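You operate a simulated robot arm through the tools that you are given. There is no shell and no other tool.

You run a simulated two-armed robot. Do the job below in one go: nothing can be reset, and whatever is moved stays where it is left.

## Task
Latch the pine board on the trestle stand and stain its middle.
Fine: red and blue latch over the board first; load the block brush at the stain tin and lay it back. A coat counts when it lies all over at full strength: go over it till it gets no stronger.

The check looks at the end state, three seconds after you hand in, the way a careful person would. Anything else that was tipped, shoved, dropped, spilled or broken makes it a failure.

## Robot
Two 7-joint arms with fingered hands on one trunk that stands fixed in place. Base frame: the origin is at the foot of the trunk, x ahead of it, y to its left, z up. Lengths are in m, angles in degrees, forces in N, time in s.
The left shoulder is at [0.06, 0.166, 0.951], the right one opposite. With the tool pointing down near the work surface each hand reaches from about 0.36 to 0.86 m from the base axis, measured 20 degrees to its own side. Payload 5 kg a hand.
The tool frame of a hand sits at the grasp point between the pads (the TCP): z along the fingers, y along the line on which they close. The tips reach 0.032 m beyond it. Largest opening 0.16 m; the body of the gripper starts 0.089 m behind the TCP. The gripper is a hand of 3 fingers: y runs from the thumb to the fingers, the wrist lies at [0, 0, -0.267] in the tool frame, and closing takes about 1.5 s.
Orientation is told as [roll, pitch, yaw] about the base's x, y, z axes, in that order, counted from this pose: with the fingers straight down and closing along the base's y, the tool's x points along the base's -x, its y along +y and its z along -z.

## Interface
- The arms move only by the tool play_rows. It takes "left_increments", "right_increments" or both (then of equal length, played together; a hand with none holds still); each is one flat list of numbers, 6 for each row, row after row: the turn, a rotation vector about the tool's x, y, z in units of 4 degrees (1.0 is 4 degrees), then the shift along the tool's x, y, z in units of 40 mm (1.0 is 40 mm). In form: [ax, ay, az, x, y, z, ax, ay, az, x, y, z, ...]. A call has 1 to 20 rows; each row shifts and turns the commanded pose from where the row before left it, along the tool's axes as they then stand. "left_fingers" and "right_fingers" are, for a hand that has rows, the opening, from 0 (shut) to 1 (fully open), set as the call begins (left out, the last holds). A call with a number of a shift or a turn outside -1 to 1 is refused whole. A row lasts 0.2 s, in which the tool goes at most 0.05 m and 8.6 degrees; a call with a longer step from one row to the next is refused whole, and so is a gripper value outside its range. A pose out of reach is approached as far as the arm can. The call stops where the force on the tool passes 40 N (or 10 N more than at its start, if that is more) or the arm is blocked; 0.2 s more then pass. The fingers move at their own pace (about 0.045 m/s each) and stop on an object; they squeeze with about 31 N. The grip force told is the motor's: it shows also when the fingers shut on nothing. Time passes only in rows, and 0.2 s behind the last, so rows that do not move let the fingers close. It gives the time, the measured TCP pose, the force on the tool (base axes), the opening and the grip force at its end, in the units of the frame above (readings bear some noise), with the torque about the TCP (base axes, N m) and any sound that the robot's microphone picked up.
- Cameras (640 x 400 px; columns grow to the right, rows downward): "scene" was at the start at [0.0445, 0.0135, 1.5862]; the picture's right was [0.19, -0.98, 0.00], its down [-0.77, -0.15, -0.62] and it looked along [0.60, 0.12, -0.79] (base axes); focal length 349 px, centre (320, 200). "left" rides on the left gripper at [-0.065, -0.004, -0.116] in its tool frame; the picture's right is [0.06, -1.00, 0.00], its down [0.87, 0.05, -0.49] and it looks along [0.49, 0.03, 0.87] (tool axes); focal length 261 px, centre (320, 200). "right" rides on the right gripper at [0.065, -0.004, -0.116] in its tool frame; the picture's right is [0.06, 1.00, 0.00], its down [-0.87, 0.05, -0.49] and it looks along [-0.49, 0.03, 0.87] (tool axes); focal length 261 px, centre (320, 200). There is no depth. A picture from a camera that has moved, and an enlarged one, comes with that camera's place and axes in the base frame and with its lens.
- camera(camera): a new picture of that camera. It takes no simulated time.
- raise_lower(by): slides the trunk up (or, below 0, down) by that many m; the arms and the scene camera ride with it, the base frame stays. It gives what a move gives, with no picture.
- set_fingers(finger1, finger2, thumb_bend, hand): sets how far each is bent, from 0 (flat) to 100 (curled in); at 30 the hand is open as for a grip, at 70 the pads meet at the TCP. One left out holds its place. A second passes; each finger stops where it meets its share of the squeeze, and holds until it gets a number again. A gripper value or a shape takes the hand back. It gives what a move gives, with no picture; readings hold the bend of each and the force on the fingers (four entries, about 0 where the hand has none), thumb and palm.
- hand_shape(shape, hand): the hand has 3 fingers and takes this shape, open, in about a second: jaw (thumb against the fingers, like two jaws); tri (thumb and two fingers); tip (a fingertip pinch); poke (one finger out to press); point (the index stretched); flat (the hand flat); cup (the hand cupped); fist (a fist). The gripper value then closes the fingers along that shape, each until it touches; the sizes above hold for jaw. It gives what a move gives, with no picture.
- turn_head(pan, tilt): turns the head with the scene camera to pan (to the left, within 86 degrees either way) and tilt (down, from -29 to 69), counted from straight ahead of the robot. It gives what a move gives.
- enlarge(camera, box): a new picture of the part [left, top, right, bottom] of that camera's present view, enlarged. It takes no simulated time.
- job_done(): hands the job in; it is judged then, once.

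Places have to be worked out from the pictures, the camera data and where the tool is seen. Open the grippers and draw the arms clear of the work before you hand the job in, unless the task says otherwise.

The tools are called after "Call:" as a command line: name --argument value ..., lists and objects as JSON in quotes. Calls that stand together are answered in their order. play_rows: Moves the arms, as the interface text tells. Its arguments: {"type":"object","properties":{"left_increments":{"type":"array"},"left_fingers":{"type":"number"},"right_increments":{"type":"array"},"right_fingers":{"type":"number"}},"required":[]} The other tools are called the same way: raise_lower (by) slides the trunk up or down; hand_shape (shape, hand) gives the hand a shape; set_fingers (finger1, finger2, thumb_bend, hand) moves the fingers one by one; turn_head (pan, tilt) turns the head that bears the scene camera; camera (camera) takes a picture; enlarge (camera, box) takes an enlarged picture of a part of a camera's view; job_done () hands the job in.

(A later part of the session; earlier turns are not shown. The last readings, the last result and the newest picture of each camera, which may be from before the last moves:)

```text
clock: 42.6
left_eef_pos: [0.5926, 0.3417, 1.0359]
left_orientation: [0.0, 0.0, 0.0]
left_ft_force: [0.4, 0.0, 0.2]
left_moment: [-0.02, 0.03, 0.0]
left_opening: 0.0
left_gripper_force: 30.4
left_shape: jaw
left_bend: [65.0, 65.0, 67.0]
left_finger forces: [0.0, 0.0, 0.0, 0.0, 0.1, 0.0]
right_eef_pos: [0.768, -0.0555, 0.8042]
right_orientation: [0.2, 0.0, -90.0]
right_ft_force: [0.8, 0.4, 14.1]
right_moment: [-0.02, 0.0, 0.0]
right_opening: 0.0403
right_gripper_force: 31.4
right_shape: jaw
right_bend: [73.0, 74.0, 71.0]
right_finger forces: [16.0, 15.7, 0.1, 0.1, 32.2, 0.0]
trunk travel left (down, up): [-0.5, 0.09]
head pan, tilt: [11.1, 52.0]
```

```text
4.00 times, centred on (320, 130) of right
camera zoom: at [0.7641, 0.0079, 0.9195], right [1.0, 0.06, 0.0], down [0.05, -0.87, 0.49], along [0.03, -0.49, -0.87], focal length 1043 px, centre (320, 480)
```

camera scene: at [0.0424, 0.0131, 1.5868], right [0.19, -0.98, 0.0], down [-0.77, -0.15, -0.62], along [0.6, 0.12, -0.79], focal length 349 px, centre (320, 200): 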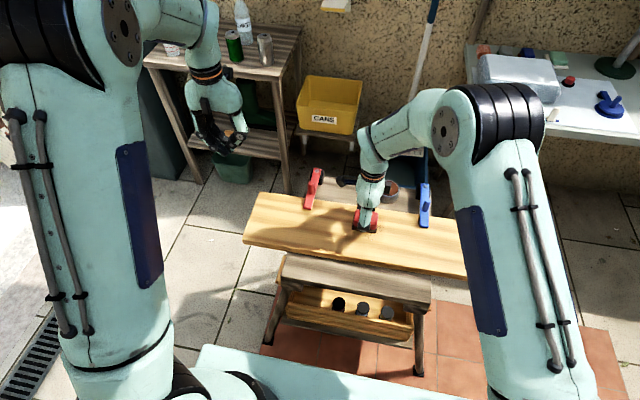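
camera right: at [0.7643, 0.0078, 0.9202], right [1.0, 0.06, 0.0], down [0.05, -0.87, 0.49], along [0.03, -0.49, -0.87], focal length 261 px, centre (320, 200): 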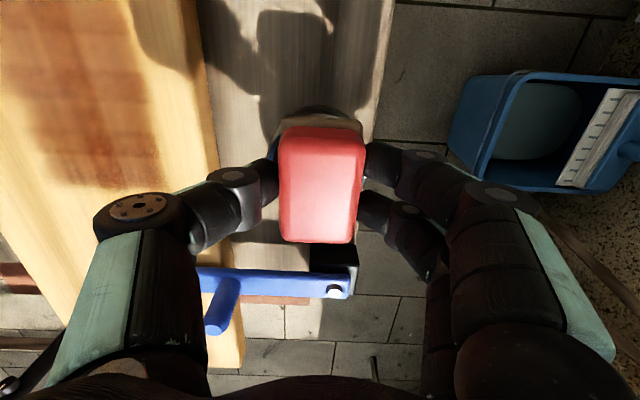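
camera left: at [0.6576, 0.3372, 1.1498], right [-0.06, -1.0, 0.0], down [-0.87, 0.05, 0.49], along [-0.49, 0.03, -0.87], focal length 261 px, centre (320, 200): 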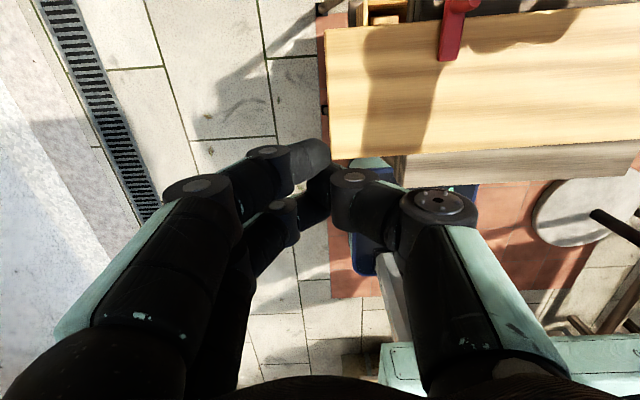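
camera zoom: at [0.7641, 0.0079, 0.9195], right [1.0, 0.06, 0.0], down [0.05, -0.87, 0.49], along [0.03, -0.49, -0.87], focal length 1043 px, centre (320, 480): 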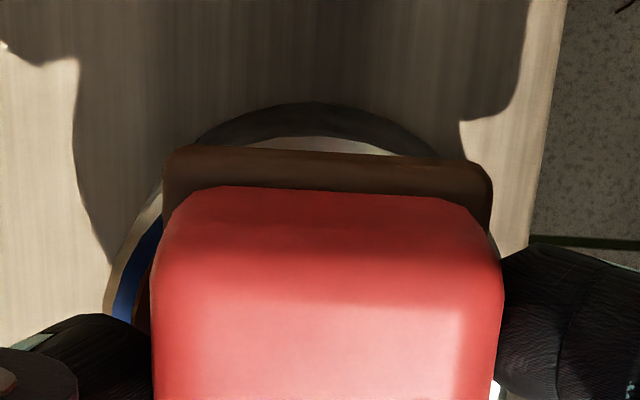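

The pad is brown again with 14 N on the rim. I return to the +y end of the lane x≈0.618, touch down and stroke to -y, all in one call.

Call:
play_rows --right_increments '[0, 0, 0, 0, 0, -0.5, 0, 0, 0, 0, 0, -0.7, 0, 0, 0, 0.77, -0.75, 0, 0, 0, 0, 0.77, -0.75, 0, 0, 0, 0, 0.77, -0.75, 0, 0, 0, 0, 0.77, -0.75, 0, 0, 0, 0, 0.77, -0.75, 0, 0, 0, 0, 0, 0, 0.6, 0, 0, 0, 0, 0, 0.5, 0, 0, 0, 0, 0, 0.21, 0, 0, 0, -0.49, 0, 0.0025, 0, 0, 0, -0.49, 0, 0.0025, 0, 0, 0, -0.49, 0, 0.0025, 0, 0, 0, -0.49, 0, 0.0025, 0, 0, 0, -0.49, 0, 0.0025, 0, 0, 0, -0.49, 0, 0.0025, 0, 0, 0, -0.49, 0, 0.0025, 0, 0, 0, -0.49, 0, 0.0025, 0, 0, 0, -0.49, 0, 0.0025, 0, 0, 0, -0.49, 0, 0.0025]'

Call:
camera --camera "right"

Call:
camera --camera "scene"

Call:
enlarge --camera "scene" --box '[280, 170, 440, 270]'

```text
clock: 46.8
left_eef_pos: [0.5922, 0.3433, 1.0346]
left_orientation: [0.0, -0.1, 0.0]
left_ft_force: [-0.9, -0.6, -0.5]
left_moment: [0.02, 0.01, -0.01]
left_opening: 0.0
left_gripper_force: 30.6
left_shape: jaw
left_bend: [65.0, 65.0, 67.0]
left_finger forces: [0.0, 0.0, 0.0, 0.0, 0.1, 0.0]
right_eef_pos: [0.6185, -0.0979, 0.799]
right_orientation: [0.1, 0.0, -89.9]
right_ft_force: [-0.8, 6.3, 18.1]
right_moment: [0.15, -0.06, 0.01]
right_opening: 0.0408
right_gripper_force: 31.2
right_shape: jaw
right_bend: [74.0, 74.0, 71.0]
right_finger forces: [16.1, 16.3, 0.0, 0.0, 32.7, 0.1]
trunk travel left (down, up): [-0.5, 0.09]
head pan, tilt: [11.1, 52.0]
```

```text
taken
camera right: at [0.6133, -0.0336, 0.9133], right [1.0, 0.06, 0.0], down [0.05, -0.87, 0.49], along [0.03, -0.49, -0.87], focal length 261 px, centre (320, 200)
```

right: 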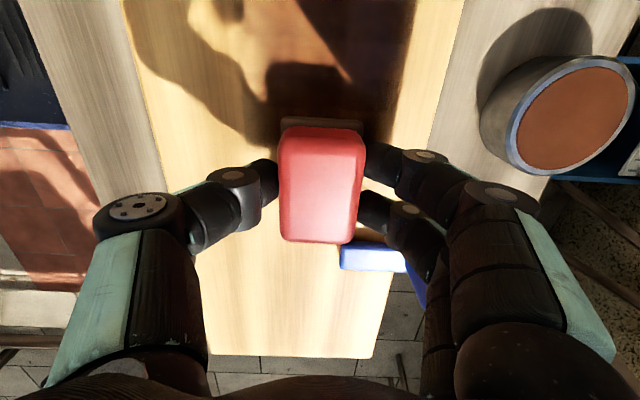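

```text
taken
camera scene: at [0.0432, 0.0137, 1.5864], right [0.19, -0.98, 0.0], down [-0.77, -0.15, -0.62], along [0.6, 0.12, -0.79], focal length 349 px, centre (320, 200)
```

scene: 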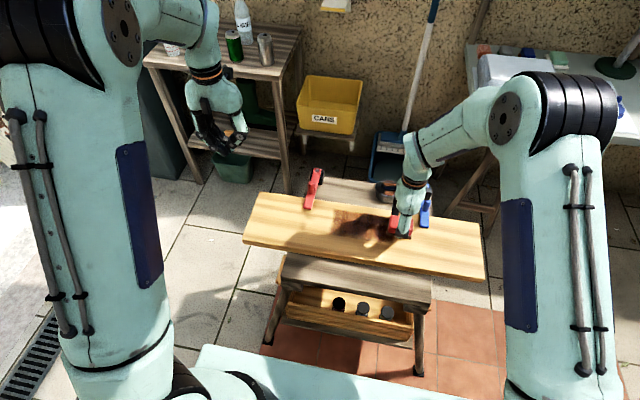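

```text
4.00 times, centred on (360, 220) of scene
camera zoom: at [0.0432, 0.0137, 1.5864], right [0.19, -0.98, 0.0], down [-0.77, -0.15, -0.62], along [0.6, 0.12, -0.79], focal length 1397 px, centre (160, 120)
```

zoom: 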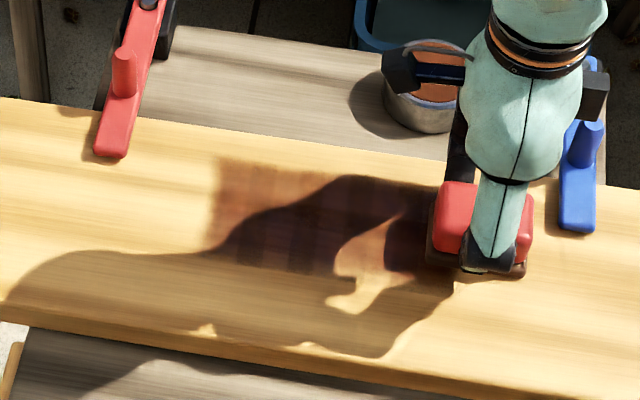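

The stain clips cleanly at y≈±0.087, so that is the middle zone, and I only need TCP y within about ±0.065. I reload and then paint a nearer lane at x≈0.575.

Call:
play_rows --right_increments '[0, 0, 0, 0, 0, -0.6, 0, 0, 0, 0, 0, -0.725, 0, 0, 0, 0.2625, 0.935, 0, 0, 0, 0, 0.2625, 0.935, 0, 0, 0, 0, 0.2625, 0.935, 0, 0, 0, 0, 0.2625, 0.935, 0, 0, 0, 0, 0, 0, 0.5, 0, 0, 0, 0, 0, 0.45, 0, 0, 0, 0, 0, 0.24, 0, 0, 0, 0, 0, 0]'

Call:
enlarge --camera "scene" --box '[280, 170, 440, 270]'

Call:
enlarge --camera "right" --box '[240, 80, 400, 180]'

```text
clock: 49.0
left_eef_pos: [0.5918, 0.3409, 1.0338]
left_orientation: [0.1, -0.1, 0.0]
left_ft_force: [-0.4, -0.8, 0.6]
left_moment: [0.01, -0.02, 0.03]
left_opening: 0.0
left_gripper_force: 31.0
left_shape: jaw
left_bend: [65.0, 65.0, 67.0]
left_finger forces: [0.1, 0.0, 0.0, 0.1, 0.1, 0.1]
right_eef_pos: [0.7681, -0.0563, 0.8045]
right_orientation: [0.2, 0.1, -90.0]
right_ft_force: [-1.1, 0.6, 11.1]
right_moment: [0.03, -0.06, -0.01]
right_opening: 0.0404
right_gripper_force: 31.3
right_shape: jaw
right_bend: [73.0, 74.0, 71.0]
right_finger forces: [15.2, 15.1, 0.0, 0.1, 31.4, 0.0]
trunk travel left (down, up): [-0.5, 0.09]
head pan, tilt: [11.1, 52.0]
```

```text
4.00 times, centred on (360, 220) of scene
camera zoom: at [0.0433, 0.0135, 1.5865], right [0.19, -0.98, 0.0], down [-0.77, -0.15, -0.62], along [0.6, 0.12, -0.79], focal length 1397 px, centre (160, 120)
```

zoom: 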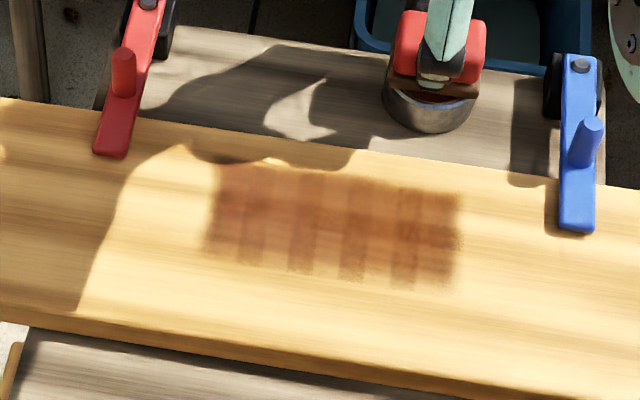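

```text
4.00 times, centred on (320, 130) of right
camera zoom: at [0.7635, 0.0078, 0.9195], right [1.0, 0.06, 0.0], down [0.05, -0.87, 0.49], along [0.03, -0.49, -0.87], focal length 1043 px, centre (320, 480)
```

zoom: 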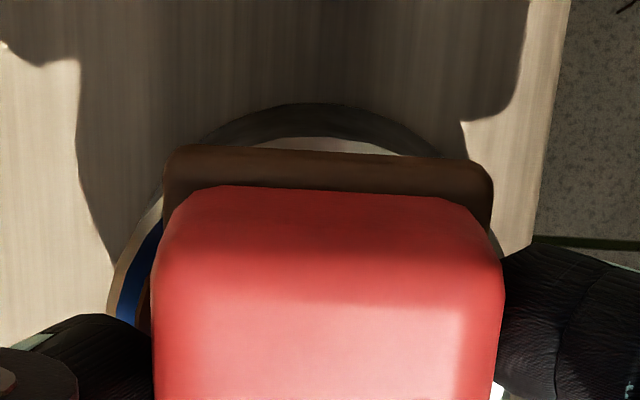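

The pad is loaded and the patch is darker. I go to lane x≈0.575 starting at y≈-0.06, press and stroke to +y.

Call:
play_rows --right_increments '[0, 0, 0, 0, 0, -0.5, 0, 0, 0, 0, 0, -0.7, 0, 0, 0, -0.02, -0.966, 0, 0, 0, 0, -0.02, -0.966, 0, 0, 0, 0, -0.02, -0.966, 0, 0, 0, 0, -0.02, -0.966, 0, 0, 0, 0, -0.02, -0.966, 0, 0, 0, 0, 0, 0, 0.6, 0, 0, 0, 0, 0, 0.5, 0, 0, 0, 0, 0, 0.225, 0, 0, 0, 0.33, 0, -0.0015, 0, 0, 0, 0.33, 0, -0.0015, 0, 0, 0, 0.33, 0, -0.0015, 0, 0, 0, 0.33, 0, -0.0015, 0, 0, 0, 0.33, 0, -0.0015, 0, 0, 0, 0.33, 0, -0.0015, 0, 0, 0, 0.33, 0, -0.0015, 0, 0, 0, 0.33, 0, -0.0015, 0, 0, 0, 0.33, 0, -0.0015, 0, 0, 0, 0.33, 0, -0.0015]'

Call:
enlarge --camera "right" --box '[200, 80, 440, 230]'

Call:
enlarge --camera "scene" --box '[280, 170, 440, 270]'

```text
clock: 53.2
left_eef_pos: [0.5936, 0.3423, 1.0343]
left_orientation: [0.0, 0.0, -0.1]
left_ft_force: [-0.4, 0.6, -0.3]
left_moment: [0.02, -0.01, 0.02]
left_opening: 0.0
left_gripper_force: 31.5
left_shape: jaw
left_bend: [65.0, 65.0, 67.0]
left_finger forces: [0.0, 0.1, 0.0, 0.0, 0.0, 0.0]
right_eef_pos: [0.5752, 0.0725, 0.798]
right_orientation: [0.0, 0.0, -90.0]
right_ft_force: [-0.2, -2.3, 4.4]
right_moment: [-0.03, -0.09, -0.02]
right_opening: 0.0406
right_gripper_force: 31.0
right_shape: jaw
right_bend: [74.0, 74.0, 71.0]
right_finger forces: [15.2, 14.9, 0.1, 0.0, 30.4, 0.1]
trunk travel left (down, up): [-0.5, 0.09]
head pan, tilt: [11.1, 52.0]
```

```text
2.67 times, centred on (320, 155) of right
camera zoom: at [0.5705, 0.1359, 0.9137], right [1.0, 0.06, 0.0], down [0.05, -0.87, 0.49], along [0.03, -0.49, -0.87], focal length 695 px, centre (320, 320)
```

zoom: 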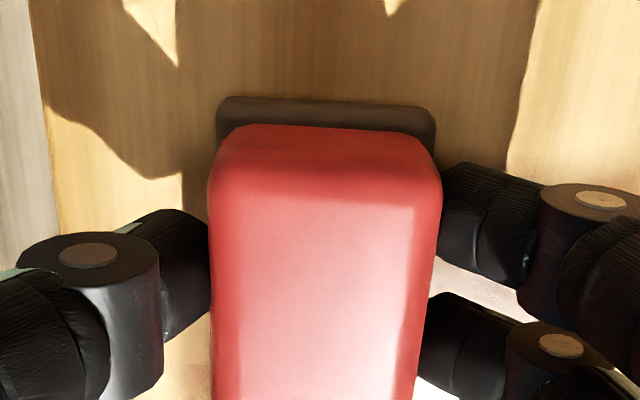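

```text
4.00 times, centred on (360, 220) of scene
camera zoom: at [0.0442, 0.0135, 1.5862], right [0.19, -0.98, 0.0], down [-0.77, -0.15, -0.62], along [0.6, 0.12, -0.79], focal length 1397 px, centre (160, 120)
```

zoom: 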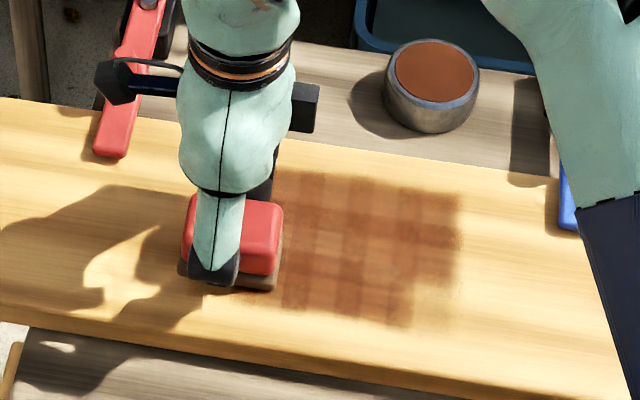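

The patch is growing toward the near side and the pad still holds some stain, but force was low here. I press 1 mm more and stroke back, drifting to x≈0.56.

Call:
play_rows --right_increments '[0, 0, 0, -0.1, -0.19, 0.025, 0, 0, 0, -0.2, -0.19, 0.002, 0, 0, 0, -0.33, 0, 0.0015, 0, 0, 0, -0.33, 0, 0.0015, 0, 0, 0, -0.33, 0, 0.0015, 0, 0, 0, -0.33, 0, 0.0015, 0, 0, 0, -0.33, 0, 0.0015, 0, 0, 0, -0.33, 0, 0.0015, 0, 0, 0, -0.33, 0, 0.0015, 0, 0, 0, -0.33, 0, 0.0015, 0, 0, 0, -0.33, 0, 0.0015]'

Call:
enlarge --camera "right" --box '[200, 80, 440, 230]'

Call:
enlarge --camera "scene" --box '[280, 170, 440, 270]'

```text
clock: 55.6
left_eef_pos: [0.5929, 0.3425, 1.0337]
left_orientation: [0.0, -0.1, 0.0]
left_ft_force: [0.3, 0.1, -0.2]
left_moment: [-0.01, 0.01, -0.02]
left_opening: 0.0001
left_gripper_force: 30.9
left_shape: jaw
left_bend: [65.0, 65.0, 67.0]
left_finger forces: [0.0, 0.0, 0.1, 0.0, 0.0, 0.0]
right_eef_pos: [0.5577, -0.0594, 0.7976]
right_orientation: [0.1, 0.0, -90.0]
right_ft_force: [0.2, 7.9, 23.9]
right_moment: [0.15, -0.05, -0.01]
right_opening: 0.0407
right_gripper_force: 31.1
right_shape: jaw
right_bend: [74.0, 74.0, 71.0]
right_finger forces: [17.0, 16.9, 0.2, 0.0, 33.6, 0.1]
trunk travel left (down, up): [-0.5, 0.09]
head pan, tilt: [11.1, 52.0]
```

```text
2.67 times, centred on (320, 155) of right
camera zoom: at [0.554, 0.0048, 0.9126], right [1.0, 0.06, 0.0], down [0.05, -0.87, 0.49], along [0.03, -0.49, -0.87], focal length 695 px, centre (320, 320)
```

zoom: 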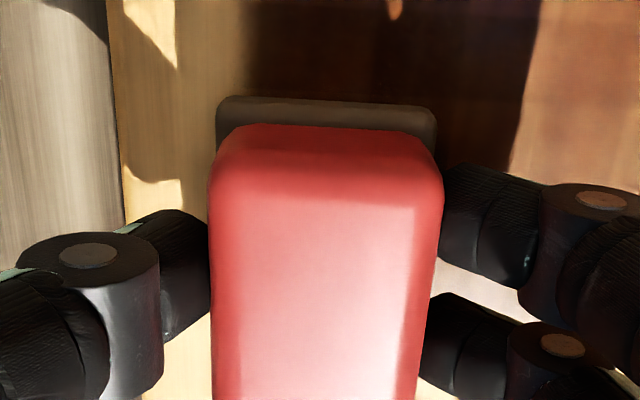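

```text
4.00 times, centred on (360, 220) of scene
camera zoom: at [0.043, 0.014, 1.5863], right [0.19, -0.98, 0.0], down [-0.77, -0.15, -0.62], along [0.6, 0.12, -0.79], focal length 1397 px, centre (160, 120)
```

zoom: 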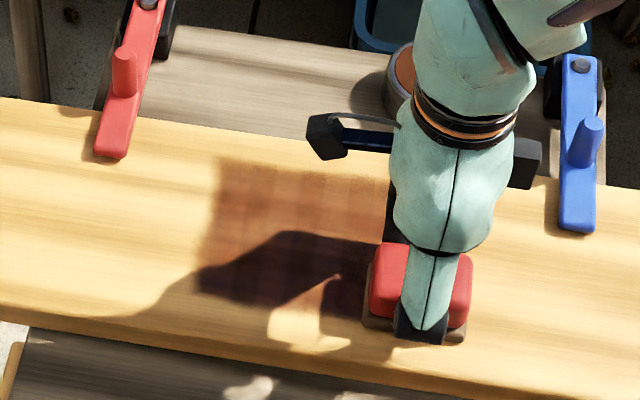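

The stain also clips at x≈0.54 and ≈0.652, so the middle zone is about x 0.54–0.652, y ±0.087. I reload and move above the start of lane x≈0.596, y≈+0.06.

Call:
play_rows --right_increments '[0, 0, 0, 0, 0, -0.6, 0, 0, 0, 0, 0, -0.75, 0, 0, 0, 0.012, 0.868, 0, 0, 0, 0, 0.012, 0.868, 0, 0, 0, 0, 0.012, 0.868, 0, 0, 0, 0, 0.012, 0.868, 0, 0, 0, 0, 0.012, 0.868, 0, 0, 0, 0, 0.012, 0.868, 0, 0, 0, 0, 0, 0, 0.5, 0, 0, 0, 0, 0, 0.45, 0, 0, 0, 0, 0, 0.25, 0, 0, 0, 0, 0, 0, 0, 0, 0, 0, 0, -0.5, 0, 0, 0, 0, 0, -0.7, 0, 0, 0, 0.58, -0.86, 0, 0, 0, 0, 0.58, -0.86, 0, 0, 0, 0, 0.58, -0.86, 0, 0, 0, 0, 0.58, -0.86, 0, 0, 0, 0, 0.58, -0.86, 0]'

Call:
camera --camera "right"

Call:
enlarge --camera "scene" --box '[280, 170, 440, 270]'

```text
clock: 59.6
left_eef_pos: [0.5926, 0.3425, 1.0332]
left_orientation: [0.0, 0.0, -0.1]
left_ft_force: [-0.5, 0.7, -0.4]
left_moment: [-0.01, -0.03, 0.03]
left_opening: 0.0
left_gripper_force: 31.1
left_shape: jaw
left_bend: [65.0, 65.0, 67.0]
left_finger forces: [0.0, 0.1, 0.1, 0.1, 0.0, 0.1]
right_eef_pos: [0.5942, 0.0618, 0.8519]
right_orientation: [0.2, -0.1, -90.1]
right_ft_force: [0.3, -0.8, -0.6]
right_moment: [-0.02, -0.01, -0.03]
right_opening: 0.0404
right_gripper_force: 31.3
right_shape: jaw
right_bend: [74.0, 74.0, 71.0]
right_finger forces: [14.7, 14.5, 0.0, 0.0, 29.1, 0.0]
trunk travel left (down, up): [-0.5, 0.09]
head pan, tilt: [11.1, 52.0]
```

```text
taken
camera right: at [0.5906, 0.1255, 0.9661], right [1.0, 0.06, 0.0], down [0.05, -0.87, 0.49], along [0.03, -0.49, -0.87], focal length 261 px, centre (320, 200)
```

right: 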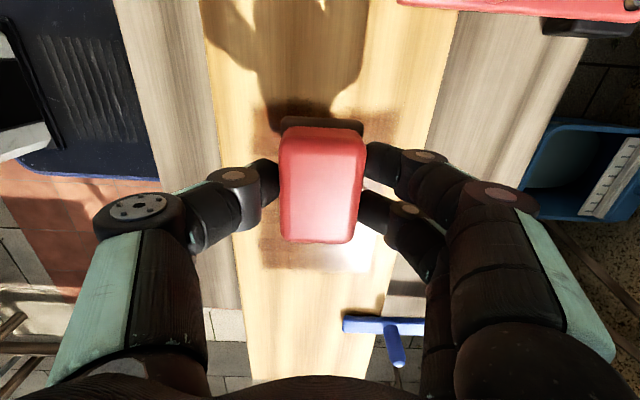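

```text
4.00 times, centred on (360, 220) of scene
camera zoom: at [0.0439, 0.0141, 1.5862], right [0.19, -0.98, 0.0], down [-0.77, -0.15, -0.62], along [0.6, 0.12, -0.79], focal length 1397 px, centre (160, 120)
```

zoom: 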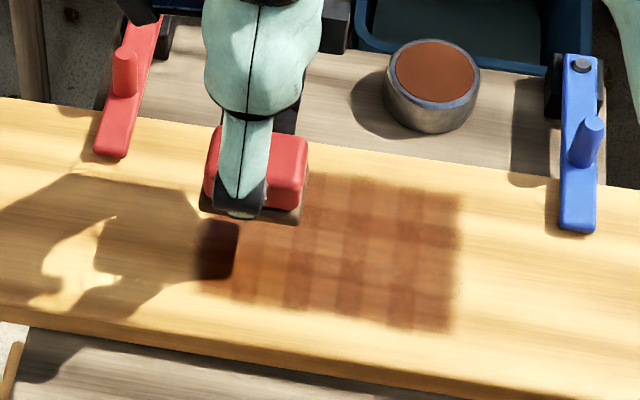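

The whole rectangle is now outlined but uneven. I press down and stroke lane x≈0.596 forth and back.

Call:
play_rows --right_increments '[0, 0, 0, 0, 0, 0.6, 0, 0, 0, 0, 0, 0.5, 0, 0, 0, 0, 0, 0.2375, 0, 0, 0, -0.375, 0, 0, 0, 0, 0, -0.375, 0, 0, 0, 0, 0, -0.375, 0, 0, 0, 0, 0, -0.375, 0, 0, 0, 0, 0, -0.375, 0, 0, 0, 0, 0, -0.375, 0, 0, 0, 0, 0, -0.375, 0, 0, 0, 0, 0, -0.375, 0, 0, 0, 0, 0, 0.375, 0, 0, 0, 0, 0, 0.375, 0, 0, 0, 0, 0, 0.375, 0, 0, 0, 0, 0, 0.375, 0, 0, 0, 0, 0, 0.375, 0, 0, 0, 0, 0, 0.375, 0, 0, 0, 0, 0, 0.375, 0, 0, 0, 0, 0, 0.375, 0, 0]'

Call:
camera --camera "right"

Call:
enlarge --camera "scene" --box '[280, 170, 440, 270]'

```text
clock: 63.6
left_eef_pos: [0.5929, 0.3409, 1.0343]
left_orientation: [0.0, -0.2, 0.0]
left_ft_force: [0.6, 0.3, -0.2]
left_moment: [-0.03, 0.02, 0.04]
left_opening: 0.0
left_gripper_force: 30.9
left_shape: jaw
left_bend: [65.0, 65.0, 67.0]
left_finger forces: [0.0, 0.1, 0.1, 0.0, 0.0, 0.0]
right_eef_pos: [0.5955, 0.0604, 0.7981]
right_orientation: [0.1, 0.0, -90.1]
right_ft_force: [-0.1, -6.3, 19.0]
right_moment: [-0.11, -0.06, 0.0]
right_opening: 0.0406
right_gripper_force: 30.8
right_shape: jaw
right_bend: [74.0, 74.0, 71.0]
right_finger forces: [16.1, 15.7, 0.0, 0.0, 32.8, 0.1]
trunk travel left (down, up): [-0.5, 0.09]
head pan, tilt: [11.1, 52.0]
```

```text
taken
camera right: at [0.5911, 0.1237, 0.9128], right [1.0, 0.06, 0.0], down [0.05, -0.87, 0.49], along [0.03, -0.49, -0.87], focal length 261 px, centre (320, 200)
```

right: 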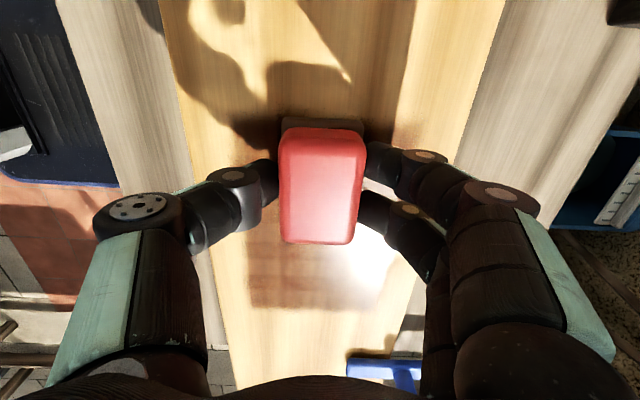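

```text
4.00 times, centred on (360, 220) of scene
camera zoom: at [0.0432, 0.013, 1.5863], right [0.19, -0.98, 0.0], down [-0.77, -0.15, -0.62], along [0.6, 0.12, -0.79], focal length 1397 px, centre (160, 120)
```

zoom: 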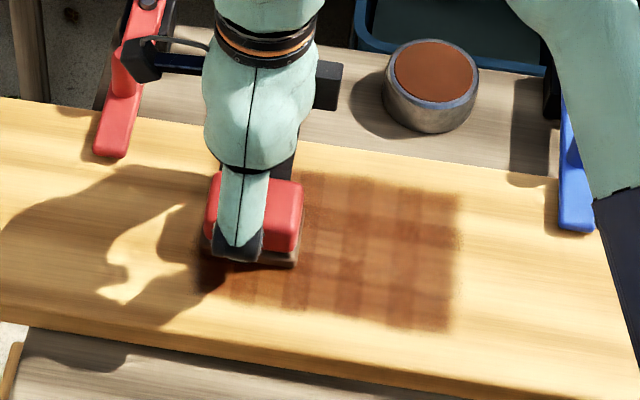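

The middle lane got darker. I repeat the cycle: reload, then go to lane x≈0.629.

Call:
play_rows --right_increments '[0, 0, 0, 0, 0, -0.6, 0, 0, 0, 0, 0, -0.7375, 0, 0, 0, -0.58, 0.86, 0, 0, 0, 0, -0.58, 0.86, 0, 0, 0, 0, -0.58, 0.86, 0, 0, 0, 0, -0.58, 0.86, 0, 0, 0, 0, -0.58, 0.86, 0, 0, 0, 0, 0, 0, 0.5, 0, 0, 0, 0, 0, 0.45, 0, 0, 0, 0, 0, 0.25, 0, 0, 0, 0, 0, 0, 0, 0, 0, 0, 0, -0.5, 0, 0, 0, 0, 0, -0.7, 0, 0, 0, 0.694, -0.869, 0, 0, 0, 0, 0.694, -0.869, 0, 0, 0, 0, 0.694, -0.869, 0, 0, 0, 0, 0.694, -0.869, 0, 0, 0, 0, 0, 0, 0.6, 0, 0, 0, 0, 0, 0.5, 0, 0, 0, 0, 0, 0.2375]'

Call:
play_rows --right_increments '[0, 0, 0, -0.33, 0, 0, 0, 0, 0, -0.33, 0, 0, 0, 0, 0, -0.33, 0, 0, 0, 0, 0, -0.33, 0, 0, 0, 0, 0, -0.33, 0, 0, 0, 0, 0, -0.33, 0, 0, 0, 0, 0, -0.33, 0, 0, 0, 0, 0, -0.33, 0, 0, 0, 0, 0, -0.36, 0, 0, 0, 0, 0, 0.33, 0, 0, 0, 0, 0, 0.33, 0, 0, 0, 0, 0, 0.33, 0, 0, 0, 0, 0, 0.33, 0, 0, 0, 0, 0, 0.33, 0, 0, 0, 0, 0, 0.33, 0, 0, 0, 0, 0, 0.33, 0, 0, 0, 0, 0, 0.33, 0, 0, 0, 0, 0, 0.36, 0, 0]'

Call:
camera --camera "right"

Call:
enlarge --camera "scene" --box '[280, 170, 440, 270]'

```text
clock: 67.8
left_eef_pos: [0.5937, 0.3419, 1.034]
left_orientation: [0.0, 0.0, 0.0]
left_ft_force: [0.3, -0.3, 0.9]
left_moment: [0.0, -0.01, 0.03]
left_opening: 0.0
left_gripper_force: 31.2
left_shape: jaw
left_bend: [65.0, 65.0, 67.0]
left_finger forces: [0.0, 0.1, 0.1, 0.1, 0.0, 0.1]
right_eef_pos: [0.6282, 0.0559, 0.7992]
right_orientation: [0.1, 0.0, -90.0]
right_ft_force: [-1.5, -0.1, 4.0]
right_moment: [-0.02, -0.07, -0.01]
right_opening: 0.0405
right_gripper_force: 31.0
right_shape: jaw
right_bend: [74.0, 74.0, 71.0]
right_finger forces: [14.8, 14.7, 0.1, 0.0, 29.9, 0.0]
trunk travel left (down, up): [-0.5, 0.09]
head pan, tilt: [11.1, 52.0]
```

```text
clock: 71.6
left_eef_pos: [0.5927, 0.3421, 1.0347]
left_orientation: [0.0, 0.0, -0.1]
left_ft_force: [0.4, 0.6, 0.4]
left_moment: [-0.02, 0.03, -0.02]
left_opening: 0.0
left_gripper_force: 31.0
left_shape: jaw
left_bend: [65.0, 65.0, 67.0]
left_finger forces: [0.0, 0.0, 0.0, 0.0, 0.0, 0.0]
right_eef_pos: [0.6272, 0.055, 0.7976]
right_orientation: [-0.1, 0.0, -90.1]
right_ft_force: [-0.4, -4.2, 15.6]
right_moment: [-0.11, -0.09, -0.01]
right_opening: 0.0404
right_gripper_force: 30.7
right_shape: jaw
right_bend: [74.0, 74.0, 71.0]
right_finger forces: [16.4, 15.7, 0.1, 0.0, 32.0, 0.0]
trunk travel left (down, up): [-0.5, 0.09]
head pan, tilt: [11.1, 52.0]
```

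```text
taken
camera right: at [0.6239, 0.1194, 0.9127], right [1.0, 0.06, 0.0], down [0.05, -0.87, 0.49], along [0.03, -0.49, -0.87], focal length 261 px, centre (320, 200)
```

right: 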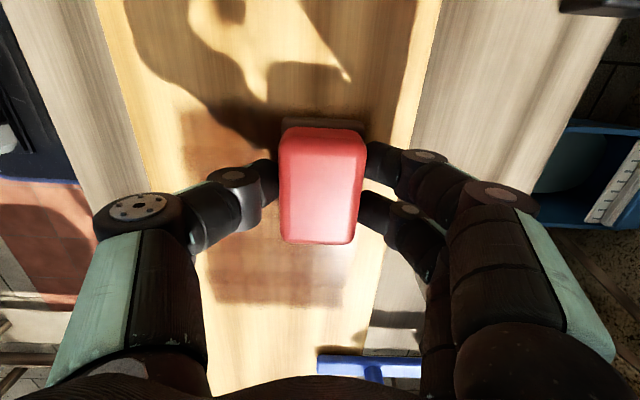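

```text
4.00 times, centred on (360, 220) of scene
camera zoom: at [0.0432, 0.0132, 1.5863], right [0.19, -0.98, 0.0], down [-0.77, -0.15, -0.62], along [0.6, 0.12, -0.79], focal length 1397 px, centre (160, 120)
```

zoom: 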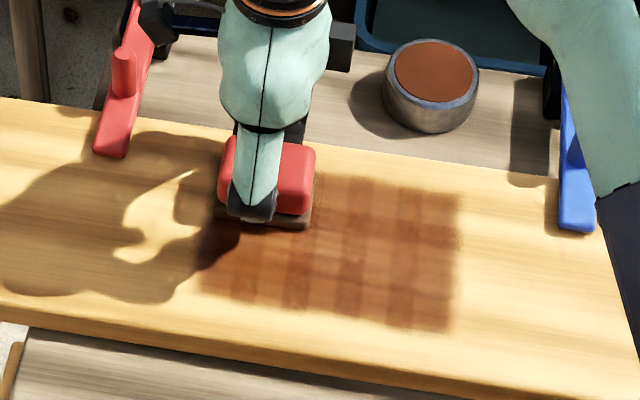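

Coverage continues to improve. Next cycle: reload, then lane x≈0.563.

Call:
play_rows --right_increments '[0, 0, 0, 0, 0, -0.6, 0, 0, 0, 0, 0, -0.7375, 0, 0, 0, -0.694, 0.869, 0, 0, 0, 0, -0.694, 0.869, 0, 0, 0, 0, -0.694, 0.869, 0, 0, 0, 0, -0.694, 0.869, 0, 0, 0, 0, 0, 0, 0.5, 0, 0, 0, 0, 0, 0.45, 0, 0, 0, 0, 0, 0.25, 0, 0, 0, 0, 0, 0, 0, 0, 0, 0, 0, -0.5, 0, 0, 0, 0, 0, -0.7, 0, 0, 0, -0.017, -0.854, 0, 0, 0, 0, -0.017, -0.854, 0, 0, 0, 0, -0.017, -0.854, 0, 0, 0, 0, -0.017, -0.854, 0, 0, 0, 0, -0.017, -0.854, 0, 0, 0, 0, -0.017, -0.854, 0, 0, 0, 0, 0, 0, 0.7, 0, 0, 0, 0, 0, 0.4]'

Call:
play_rows --right_increments '[0, 0, 0, 0, 0, 0.2375, 0, 0, 0, 0.33, 0, 0, 0, 0, 0, 0.33, 0, 0, 0, 0, 0, 0.33, 0, 0, 0, 0, 0, 0.33, 0, 0, 0, 0, 0, 0.33, 0, 0, 0, 0, 0, 0.33, 0, 0, 0, 0, 0, 0.33, 0, 0, 0, 0, 0, 0.33, 0, 0, 0, 0, 0, 0.36, 0, 0, 0, 0, 0, -0.33, 0, 0, 0, 0, 0, -0.33, 0, 0, 0, 0, 0, -0.33, 0, 0, 0, 0, 0, -0.33, 0, 0, 0, 0, 0, -0.33, 0, 0, 0, 0, 0, -0.33, 0, 0, 0, 0, 0, -0.33, 0, 0, 0, 0, 0, -0.33, 0, 0, 0, 0, 0, -0.36, 0, 0]'

Call:
camera --camera "right"

Call:
enlarge --camera "scene" --box '[280, 170, 440, 270]'

```text
clock: 75.8
left_eef_pos: [0.5935, 0.3417, 1.034]
left_orientation: [0.1, 0.1, 0.0]
left_ft_force: [-0.3, -0.4, 0.2]
left_moment: [-0.01, 0.0, 0.01]
left_opening: 0.0001
left_gripper_force: 31.2
left_shape: jaw
left_bend: [65.0, 65.0, 67.0]
left_finger forces: [0.0, 0.0, 0.0, 0.0, 0.1, 0.1]
right_eef_pos: [0.5629, -0.0601, 0.8069]
right_orientation: [0.0, 0.1, -90.0]
right_ft_force: [-0.5, 0.7, -0.7]
right_moment: [0.01, -0.03, 0.02]
right_opening: 0.0401
right_gripper_force: 30.7
right_shape: jaw
right_bend: [74.0, 74.0, 71.0]
right_finger forces: [14.3, 14.2, 0.1, 0.0, 28.5, 0.0]
trunk travel left (down, up): [-0.5, 0.09]
head pan, tilt: [11.1, 52.0]
```

```text
clock: 79.8
left_eef_pos: [0.593, 0.3418, 1.0346]
left_orientation: [-0.1, 0.0, 0.0]
left_ft_force: [0.0, 0.2, -0.3]
left_moment: [-0.01, -0.01, -0.01]
left_opening: 0.0002
left_gripper_force: 30.9
left_shape: jaw
left_bend: [65.0, 65.0, 67.0]
left_finger forces: [0.0, 0.0, 0.0, 0.1, 0.0, 0.1]
right_eef_pos: [0.5622, -0.0606, 0.7968]
right_orientation: [0.0, 0.1, -90.0]
right_ft_force: [0.8, 3.8, 12.6]
right_moment: [0.07, -0.14, 0.06]
right_opening: 0.0405
right_gripper_force: 30.7
right_shape: jaw
right_bend: [74.0, 74.0, 71.0]
right_finger forces: [15.4, 15.5, 0.0, 0.0, 30.7, 0.1]
trunk travel left (down, up): [-0.5, 0.09]
head pan, tilt: [11.1, 52.0]
```

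```text
taken
camera right: at [0.5576, 0.0034, 0.9127], right [1.0, 0.06, 0.0], down [0.05, -0.87, 0.49], along [0.03, -0.49, -0.87], focal length 261 px, centre (320, 200)
```

right: 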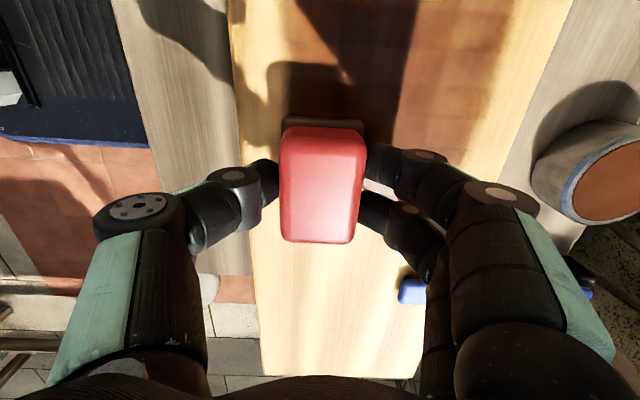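

```text
4.00 times, centred on (360, 220) of scene
camera zoom: at [0.0437, 0.0136, 1.5862], right [0.19, -0.98, 0.0], down [-0.77, -0.15, -0.62], along [0.6, 0.12, -0.79], focal length 1397 px, centre (160, 120)
```

zoom: 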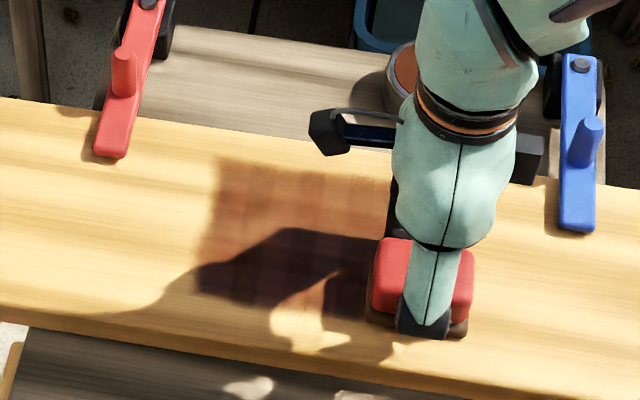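

The near edge is filling in. I go back to reload and check the whole patch unobstructed from the tin position.

Call:
play_rows --right_increments '[0, 0, 0, 0, 0, -0.6, 0, 0, 0, 0, 0, -0.7375, 0, 0, 0, 0.017, 0.854, 0, 0, 0, 0, 0.017, 0.854, 0, 0, 0, 0, 0.017, 0.854, 0, 0, 0, 0, 0.017, 0.854, 0, 0, 0, 0, 0.017, 0.854, 0, 0, 0, 0, 0.017, 0.854, 0, 0, 0, 0, 0, 0, 0.5, 0, 0, 0, 0, 0, 0.45, 0, 0, 0, 0, 0, 0.25, 0, 0, 0, 0, 0, 0]'

Call:
enlarge --camera "scene" --box '[310, 180, 430, 255]'

Call:
camera --camera "right"

```text
clock: 82.4
left_eef_pos: [0.5928, 0.3414, 1.0345]
left_orientation: [0.0, -0.1, 0.0]
left_ft_force: [1.0, -0.2, 0.2]
left_moment: [0.04, -0.02, 0.01]
left_opening: 0.0
left_gripper_force: 31.0
left_shape: jaw
left_bend: [65.0, 65.0, 67.0]
left_finger forces: [0.1, 0.1, 0.0, 0.0, 0.1, 0.0]
right_eef_pos: [0.7684, -0.0569, 0.8042]
right_orientation: [0.0, -0.1, -90.0]
right_ft_force: [0.0, -0.2, 7.1]
right_moment: [0.01, -0.1, -0.02]
right_opening: 0.0406
right_gripper_force: 30.9
right_shape: jaw
right_bend: [74.0, 74.0, 71.0]
right_finger forces: [14.8, 14.6, 0.1, 0.0, 29.4, 0.0]
trunk travel left (down, up): [-0.5, 0.09]
head pan, tilt: [11.1, 52.0]
```

```text
5.33 times, centred on (370, 218) of scene
camera zoom: at [0.0439, 0.0134, 1.5864], right [0.19, -0.98, 0.0], down [-0.77, -0.15, -0.62], along [0.6, 0.12, -0.79], focal length 1863 px, centre (53, 107)
```

zoom: 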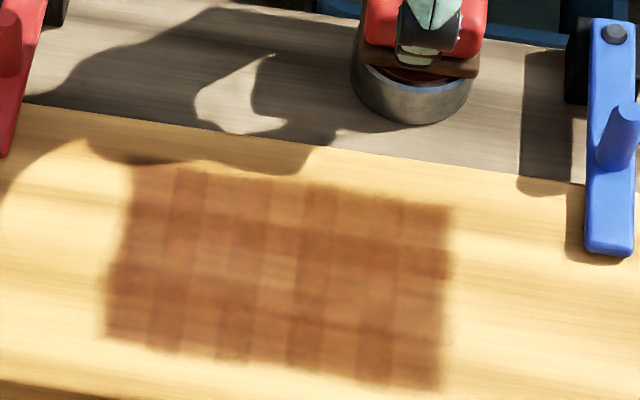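

```text
taken
camera right: at [0.7632, 0.0076, 0.9189], right [1.0, 0.06, 0.0], down [0.05, -0.87, 0.49], along [0.03, -0.49, -0.87], focal length 261 px, centre (320, 200)
```

right: 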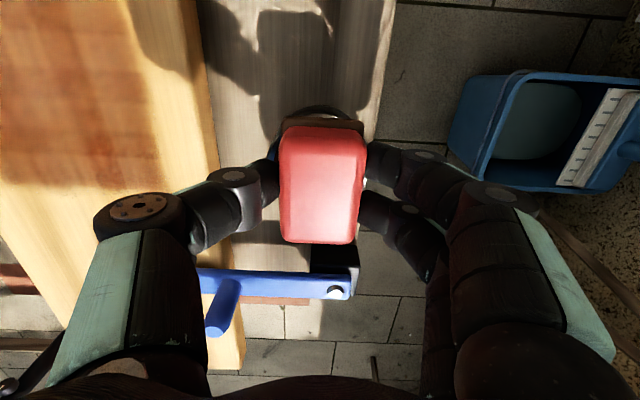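

The patch is filling into a near-uniform rectangle with some lighter cells in the far row. I do another round, this time along x≈0.637: down, stroke, back, then return to reload.

Call:
play_rows --right_increments '[0, 0, 0, 0, 0, -0.5, 0, 0, 0, 0, 0, -0.7, 0, 0, 0, 0.725, -0.819, 0, 0, 0, 0, 0.725, -0.819, 0, 0, 0, 0, 0.725, -0.819, 0, 0, 0, 0, 0.725, -0.819, 0, 0, 0, 0, 0, 0, 0.6, 0, 0, 0, 0, 0, 0.5, 0, 0, 0, 0, 0, 0.2375, 0, 0, 0, -0.33, 0, 0, 0, 0, 0, -0.33, 0, 0, 0, 0, 0, -0.33, 0, 0, 0, 0, 0, -0.33, 0, 0, 0, 0, 0, -0.33, 0, 0, 0, 0, 0, -0.33, 0, 0, 0, 0, 0, -0.33, 0, 0, 0, 0, 0, -0.33, 0, 0, 0, 0, 0, -0.36, 0, 0]'

Call:
play_rows --right_increments '[0, 0, 0, 0.33, 0, 0, 0, 0, 0, 0.33, 0, 0, 0, 0, 0, 0.33, 0, 0, 0, 0, 0, 0.33, 0, 0, 0, 0, 0, 0.33, 0, 0, 0, 0, 0, 0.33, 0, 0, 0, 0, 0, 0.33, 0, 0, 0, 0, 0, 0.33, 0, 0, 0, 0, 0, 0.36, 0, 0, 0, 0, 0, 0, 0, -0.6, 0, 0, 0, 0, 0, -0.7375, 0, 0, 0, -0.725, 0.819, 0, 0, 0, 0, -0.725, 0.819, 0, 0, 0, 0, -0.725, 0.819, 0, 0, 0, 0, -0.725, 0.819, 0, 0, 0, 0, 0, 0, 0.5, 0, 0, 0, 0, 0, 0.45, 0, 0, 0, 0, 0, 0.25, 0, 0, 0, 0, 0, 0.01]'

Call:
enlarge --camera "scene" --box '[310, 180, 430, 255]'

```text
clock: 86.2
left_eef_pos: [0.5924, 0.3417, 1.0346]
left_orientation: [0.0, 0.0, 0.1]
left_ft_force: [0.2, 0.0, -0.5]
left_moment: [0.04, -0.01, 0.04]
left_opening: 0.0
left_gripper_force: 31.0
left_shape: jaw
left_bend: [65.0, 65.0, 67.0]
left_finger forces: [0.1, 0.0, 0.0, 0.0, 0.0, 0.1]
right_eef_pos: [0.6366, -0.0618, 0.7974]
right_orientation: [0.0, 0.0, -90.0]
right_ft_force: [0.1, 3.6, 11.1]
right_moment: [0.05, -0.15, 0.04]
right_opening: 0.0403
right_gripper_force: 31.5
right_shape: jaw
right_bend: [74.0, 74.0, 71.0]
right_finger forces: [15.1, 15.2, 0.0, 0.0, 30.1, 0.0]
trunk travel left (down, up): [-0.5, 0.09]
head pan, tilt: [11.1, 52.0]
```

```text
clock: 90.2
left_eef_pos: [0.593, 0.3425, 1.0345]
left_orientation: [0.0, 0.0, 0.0]
left_ft_force: [-0.6, 0.5, 0.4]
left_moment: [-0.02, -0.01, 0.01]
left_opening: 0.0
left_gripper_force: 31.5
left_shape: jaw
left_bend: [65.0, 65.0, 67.0]
left_finger forces: [0.0, 0.0, 0.0, 0.0, 0.1, 0.0]
right_eef_pos: [0.7682, -0.0547, 0.8038]
right_orientation: [0.2, 0.1, -90.1]
right_ft_force: [1.3, -0.3, 8.8]
right_moment: [0.02, -0.13, 0.02]
right_opening: 0.0401
right_gripper_force: 30.9
right_shape: jaw
right_bend: [74.0, 74.0, 71.0]
right_finger forces: [14.9, 14.8, 0.0, 0.1, 29.2, 0.0]
trunk travel left (down, up): [-0.5, 0.09]
head pan, tilt: [11.1, 52.0]
```

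```text
5.33 times, centred on (370, 218) of scene
camera zoom: at [0.0437, 0.0135, 1.5864], right [0.19, -0.98, 0.0], down [-0.77, -0.15, -0.62], along [0.6, 0.12, -0.79], focal length 1863 px, centre (53, 107)
```

zoom: 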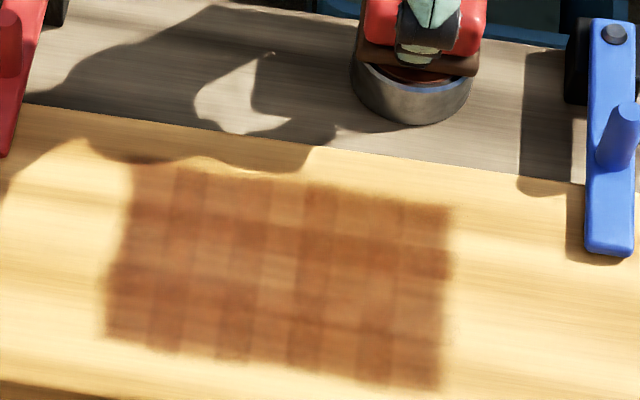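

The far row is darker now. Next I repeat along x≈0.604 with slightly more pressure.

Call:
play_rows --right_increments '[0, 0, 0, 0, 0, -0.5, 0, 0, 0, 0, 0, -0.7, 0, 0, 0, 0.58, -0.82, 0, 0, 0, 0, 0.58, -0.82, 0, 0, 0, 0, 0.58, -0.82, 0, 0, 0, 0, 0.58, -0.82, 0, 0, 0, 0, 0.58, -0.82, 0, 0, 0, 0, 0, 0, 0.6, 0, 0, 0, 0, 0, 0.5, 0, 0, 0, 0, 0, 0.24, 0, 0, 0, -0.33, 0, 0, 0, 0, 0, -0.33, 0, 0, 0, 0, 0, -0.33, 0, 0, 0, 0, 0, -0.33, 0, 0, 0, 0, 0, -0.33, 0, 0, 0, 0, 0, -0.33, 0, 0, 0, 0, 0, -0.33, 0, 0, 0, 0, 0, -0.33, 0, 0, 0, 0, 0, -0.36, 0, 0]'

Call:
play_rows --right_increments '[0, 0, 0, 0.33, 0, 0, 0, 0, 0, 0.33, 0, 0, 0, 0, 0, 0.33, 0, 0, 0, 0, 0, 0.33, 0, 0, 0, 0, 0, 0.33, 0, 0, 0, 0, 0, 0.33, 0, 0, 0, 0, 0, 0.33, 0, 0, 0, 0, 0, 0.33, 0, 0, 0, 0, 0, 0.36, 0, 0, 0, 0, 0, 0, 0, -0.6, 0, 0, 0, 0, 0, -0.74, 0, 0, 0, -0.58, 0.82, 0, 0, 0, 0, -0.58, 0.82, 0, 0, 0, 0, -0.58, 0.82, 0, 0, 0, 0, -0.58, 0.82, 0, 0, 0, 0, -0.58, 0.82, 0, 0, 0, 0, 0, 0, 0.5, 0, 0, 0, 0, 0, 0.45, 0, 0, 0, 0, 0, 0.25, 0, 0, 0, 0, 0, 0]'

Call:
enlarge --camera "scene" --box '[310, 180, 430, 255]'

```text
clock: 94.2
left_eef_pos: [0.5924, 0.3418, 1.0343]
left_orientation: [0.0, -0.1, -0.1]
left_ft_force: [-0.5, -0.6, 0.2]
left_moment: [0.0, 0.02, 0.03]
left_opening: 0.0
left_gripper_force: 30.7
left_shape: jaw
left_bend: [65.0, 65.0, 67.0]
left_finger forces: [0.1, 0.1, 0.1, 0.1, 0.1, 0.0]
right_eef_pos: [0.6029, -0.0601, 0.799]
right_orientation: [0.0, 0.0, -90.0]
right_ft_force: [0.3, 4.6, 15.1]
right_moment: [0.13, -0.12, 0.01]
right_opening: 0.0403
right_gripper_force: 30.8
right_shape: jaw
right_bend: [74.0, 74.0, 71.0]
right_finger forces: [15.5, 15.5, 0.0, 0.1, 30.7, 0.0]
trunk travel left (down, up): [-0.5, 0.09]
head pan, tilt: [11.1, 52.0]
```

```text
clock: 98.4
left_eef_pos: [0.5924, 0.3416, 1.0342]
left_orientation: [0.0, 0.0, 0.0]
left_ft_force: [0.0, 1.2, 1.0]
left_moment: [0.02, -0.03, 0.03]
left_opening: 0.0001
left_gripper_force: 31.4
left_shape: jaw
left_bend: [65.0, 65.0, 67.0]
left_finger forces: [0.1, 0.0, 0.1, 0.0, 0.1, 0.1]
right_eef_pos: [0.7696, -0.0553, 0.8034]
right_orientation: [0.2, -0.1, -90.0]
right_ft_force: [0.2, 1.0, 8.9]
right_moment: [0.0, -0.09, -0.02]
right_opening: 0.0401
right_gripper_force: 30.7
right_shape: jaw
right_bend: [74.0, 74.0, 71.0]
right_finger forces: [14.6, 14.4, 0.0, 0.1, 29.2, 0.0]
trunk travel left (down, up): [-0.5, 0.09]
head pan, tilt: [11.1, 52.0]
```

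```text
5.33 times, centred on (370, 218) of scene
camera zoom: at [0.0438, 0.0135, 1.5864], right [0.19, -0.98, 0.0], down [-0.77, -0.15, -0.62], along [0.6, 0.12, -0.79], focal length 1863 px, centre (53, 107)
```

zoom: 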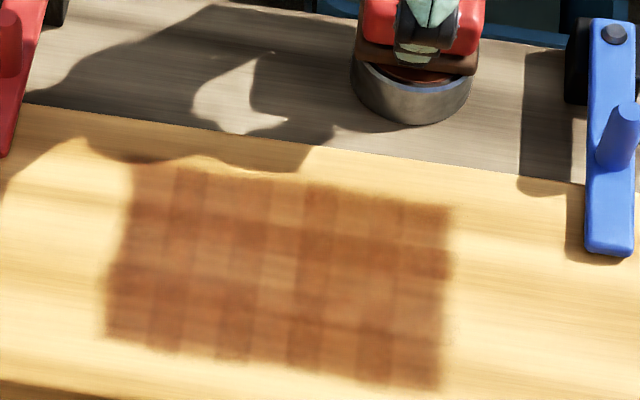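

It is still slightly mottled. I do the near lane x≈0.565 forth and back and reload again.

Call:
play_rows --right_increments '[0, 0, 0, 0, 0, -0.5, 0, 0, 0, 0, 0, -0.7, 0, 0, 0, 0.4833, -0.8458, 0, 0, 0, 0, 0.4833, -0.8458, 0, 0, 0, 0, 0.4833, -0.8458, 0, 0, 0, 0, 0.4833, -0.8458, 0, 0, 0, 0, 0.4833, -0.8458, 0, 0, 0, 0, 0.4833, -0.8458, 0, 0, 0, 0, 0, 0, 0.6, 0, 0, 0, 0, 0, 0.5, 0, 0, 0, 0, 0, 0.25, 0, 0, 0, -0.33, 0, 0, 0, 0, 0, -0.33, 0, 0, 0, 0, 0, -0.33, 0, 0, 0, 0, 0, -0.33, 0, 0, 0, 0, 0, -0.33, 0, 0, 0, 0, 0, -0.33, 0, 0, 0, 0, 0, -0.33, 0, 0, 0, 0, 0, -0.33, 0, 0, 0, 0, 0, -0.36, 0, 0]'

Call:
play_rows --right_increments '[0, 0, 0, 0.33, 0, 0, 0, 0, 0, 0.33, 0, 0, 0, 0, 0, 0.33, 0, 0, 0, 0, 0, 0.33, 0, 0, 0, 0, 0, 0.33, 0, 0, 0, 0, 0, 0.33, 0, 0, 0, 0, 0, 0.33, 0, 0, 0, 0, 0, 0.33, 0, 0, 0, 0, 0, 0.36, 0, 0, 0, 0, 0, 0, 0, -0.6, 0, 0, 0, 0, 0, -0.75, 0, 0, 0, -0.4833, 0.8458, 0, 0, 0, 0, -0.4833, 0.8458, 0, 0, 0, 0, -0.4833, 0.8458, 0, 0, 0, 0, -0.4833, 0.8458, 0, 0, 0, 0, -0.4833, 0.8458, 0, 0, 0, 0, -0.4833, 0.8458, 0, 0, 0, 0, 0, 0, 0.5, 0, 0, 0, 0, 0, 0.45, 0, 0, 0, 0, 0, 0.25]'

Call:
enlarge --camera "scene" --box '[310, 180, 430, 255]'

Call:
camera --camera "right"

```text
clock: 102.6
left_eef_pos: [0.5919, 0.3418, 1.0347]
left_orientation: [-0.1, -0.1, 0.0]
left_ft_force: [-0.1, -0.7, 0.1]
left_moment: [-0.02, 0.01, 0.0]
left_opening: 0.0002
left_gripper_force: 31.3
left_shape: jaw
left_bend: [65.0, 65.0, 67.0]
left_finger forces: [0.1, 0.0, 0.1, 0.0, 0.0, 0.1]
right_eef_pos: [0.565, -0.0599, 0.7965]
right_orientation: [0.2, -0.1, -90.0]
right_ft_force: [-0.9, 7.0, 19.6]
right_moment: [0.12, -0.09, 0.06]
right_opening: 0.0403
right_gripper_force: 30.7
right_shape: jaw
right_bend: [74.0, 74.0, 71.0]
right_finger forces: [15.6, 15.6, 0.1, 0.0, 31.8, 0.1]
trunk travel left (down, up): [-0.5, 0.09]
head pan, tilt: [11.1, 52.0]
```

```text
clock: 106.8
left_eef_pos: [0.5924, 0.343, 1.0345]
left_orientation: [0.1, 0.1, -0.1]
left_ft_force: [0.2, 1.7, 0.0]
left_moment: [-0.01, -0.01, 0.0]
left_opening: 0.0
left_gripper_force: 31.2
left_shape: jaw
left_bend: [65.0, 65.0, 67.0]
left_finger forces: [0.1, 0.0, 0.0, 0.0, 0.1, 0.0]
right_eef_pos: [0.7695, -0.0555, 0.8037]
right_orientation: [0.0, 0.0, -89.9]
right_ft_force: [-0.6, -1.3, 4.9]
right_moment: [0.01, -0.1, -0.03]
right_opening: 0.0402
right_gripper_force: 31.1
right_shape: jaw
right_bend: [74.0, 74.0, 71.0]
right_finger forces: [14.4, 14.4, 0.1, 0.0, 29.2, 0.0]
trunk travel left (down, up): [-0.5, 0.09]
head pan, tilt: [11.1, 52.0]
```

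```text
5.33 times, centred on (370, 218) of scene
camera zoom: at [0.0438, 0.0133, 1.5864], right [0.19, -0.98, 0.0], down [-0.77, -0.15, -0.62], along [0.6, 0.12, -0.79], focal length 1863 px, centre (53, 107)
```

zoom: 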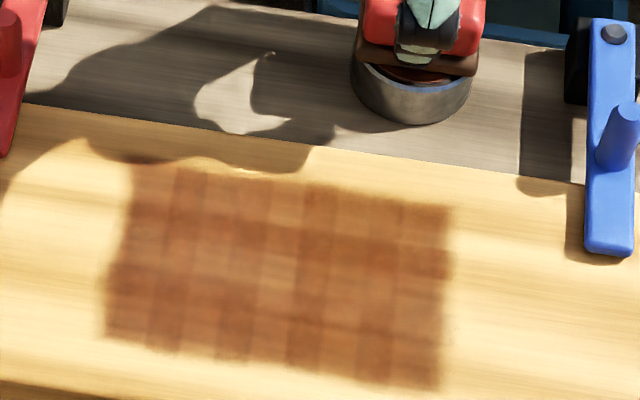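

```text
taken
camera right: at [0.764, 0.0082, 0.9186], right [1.0, 0.06, 0.0], down [0.05, -0.87, 0.49], along [0.03, -0.49, -0.87], focal length 261 px, centre (320, 200)
```

right: 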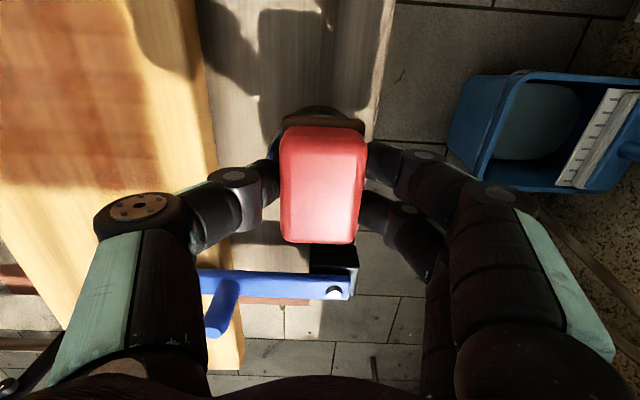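

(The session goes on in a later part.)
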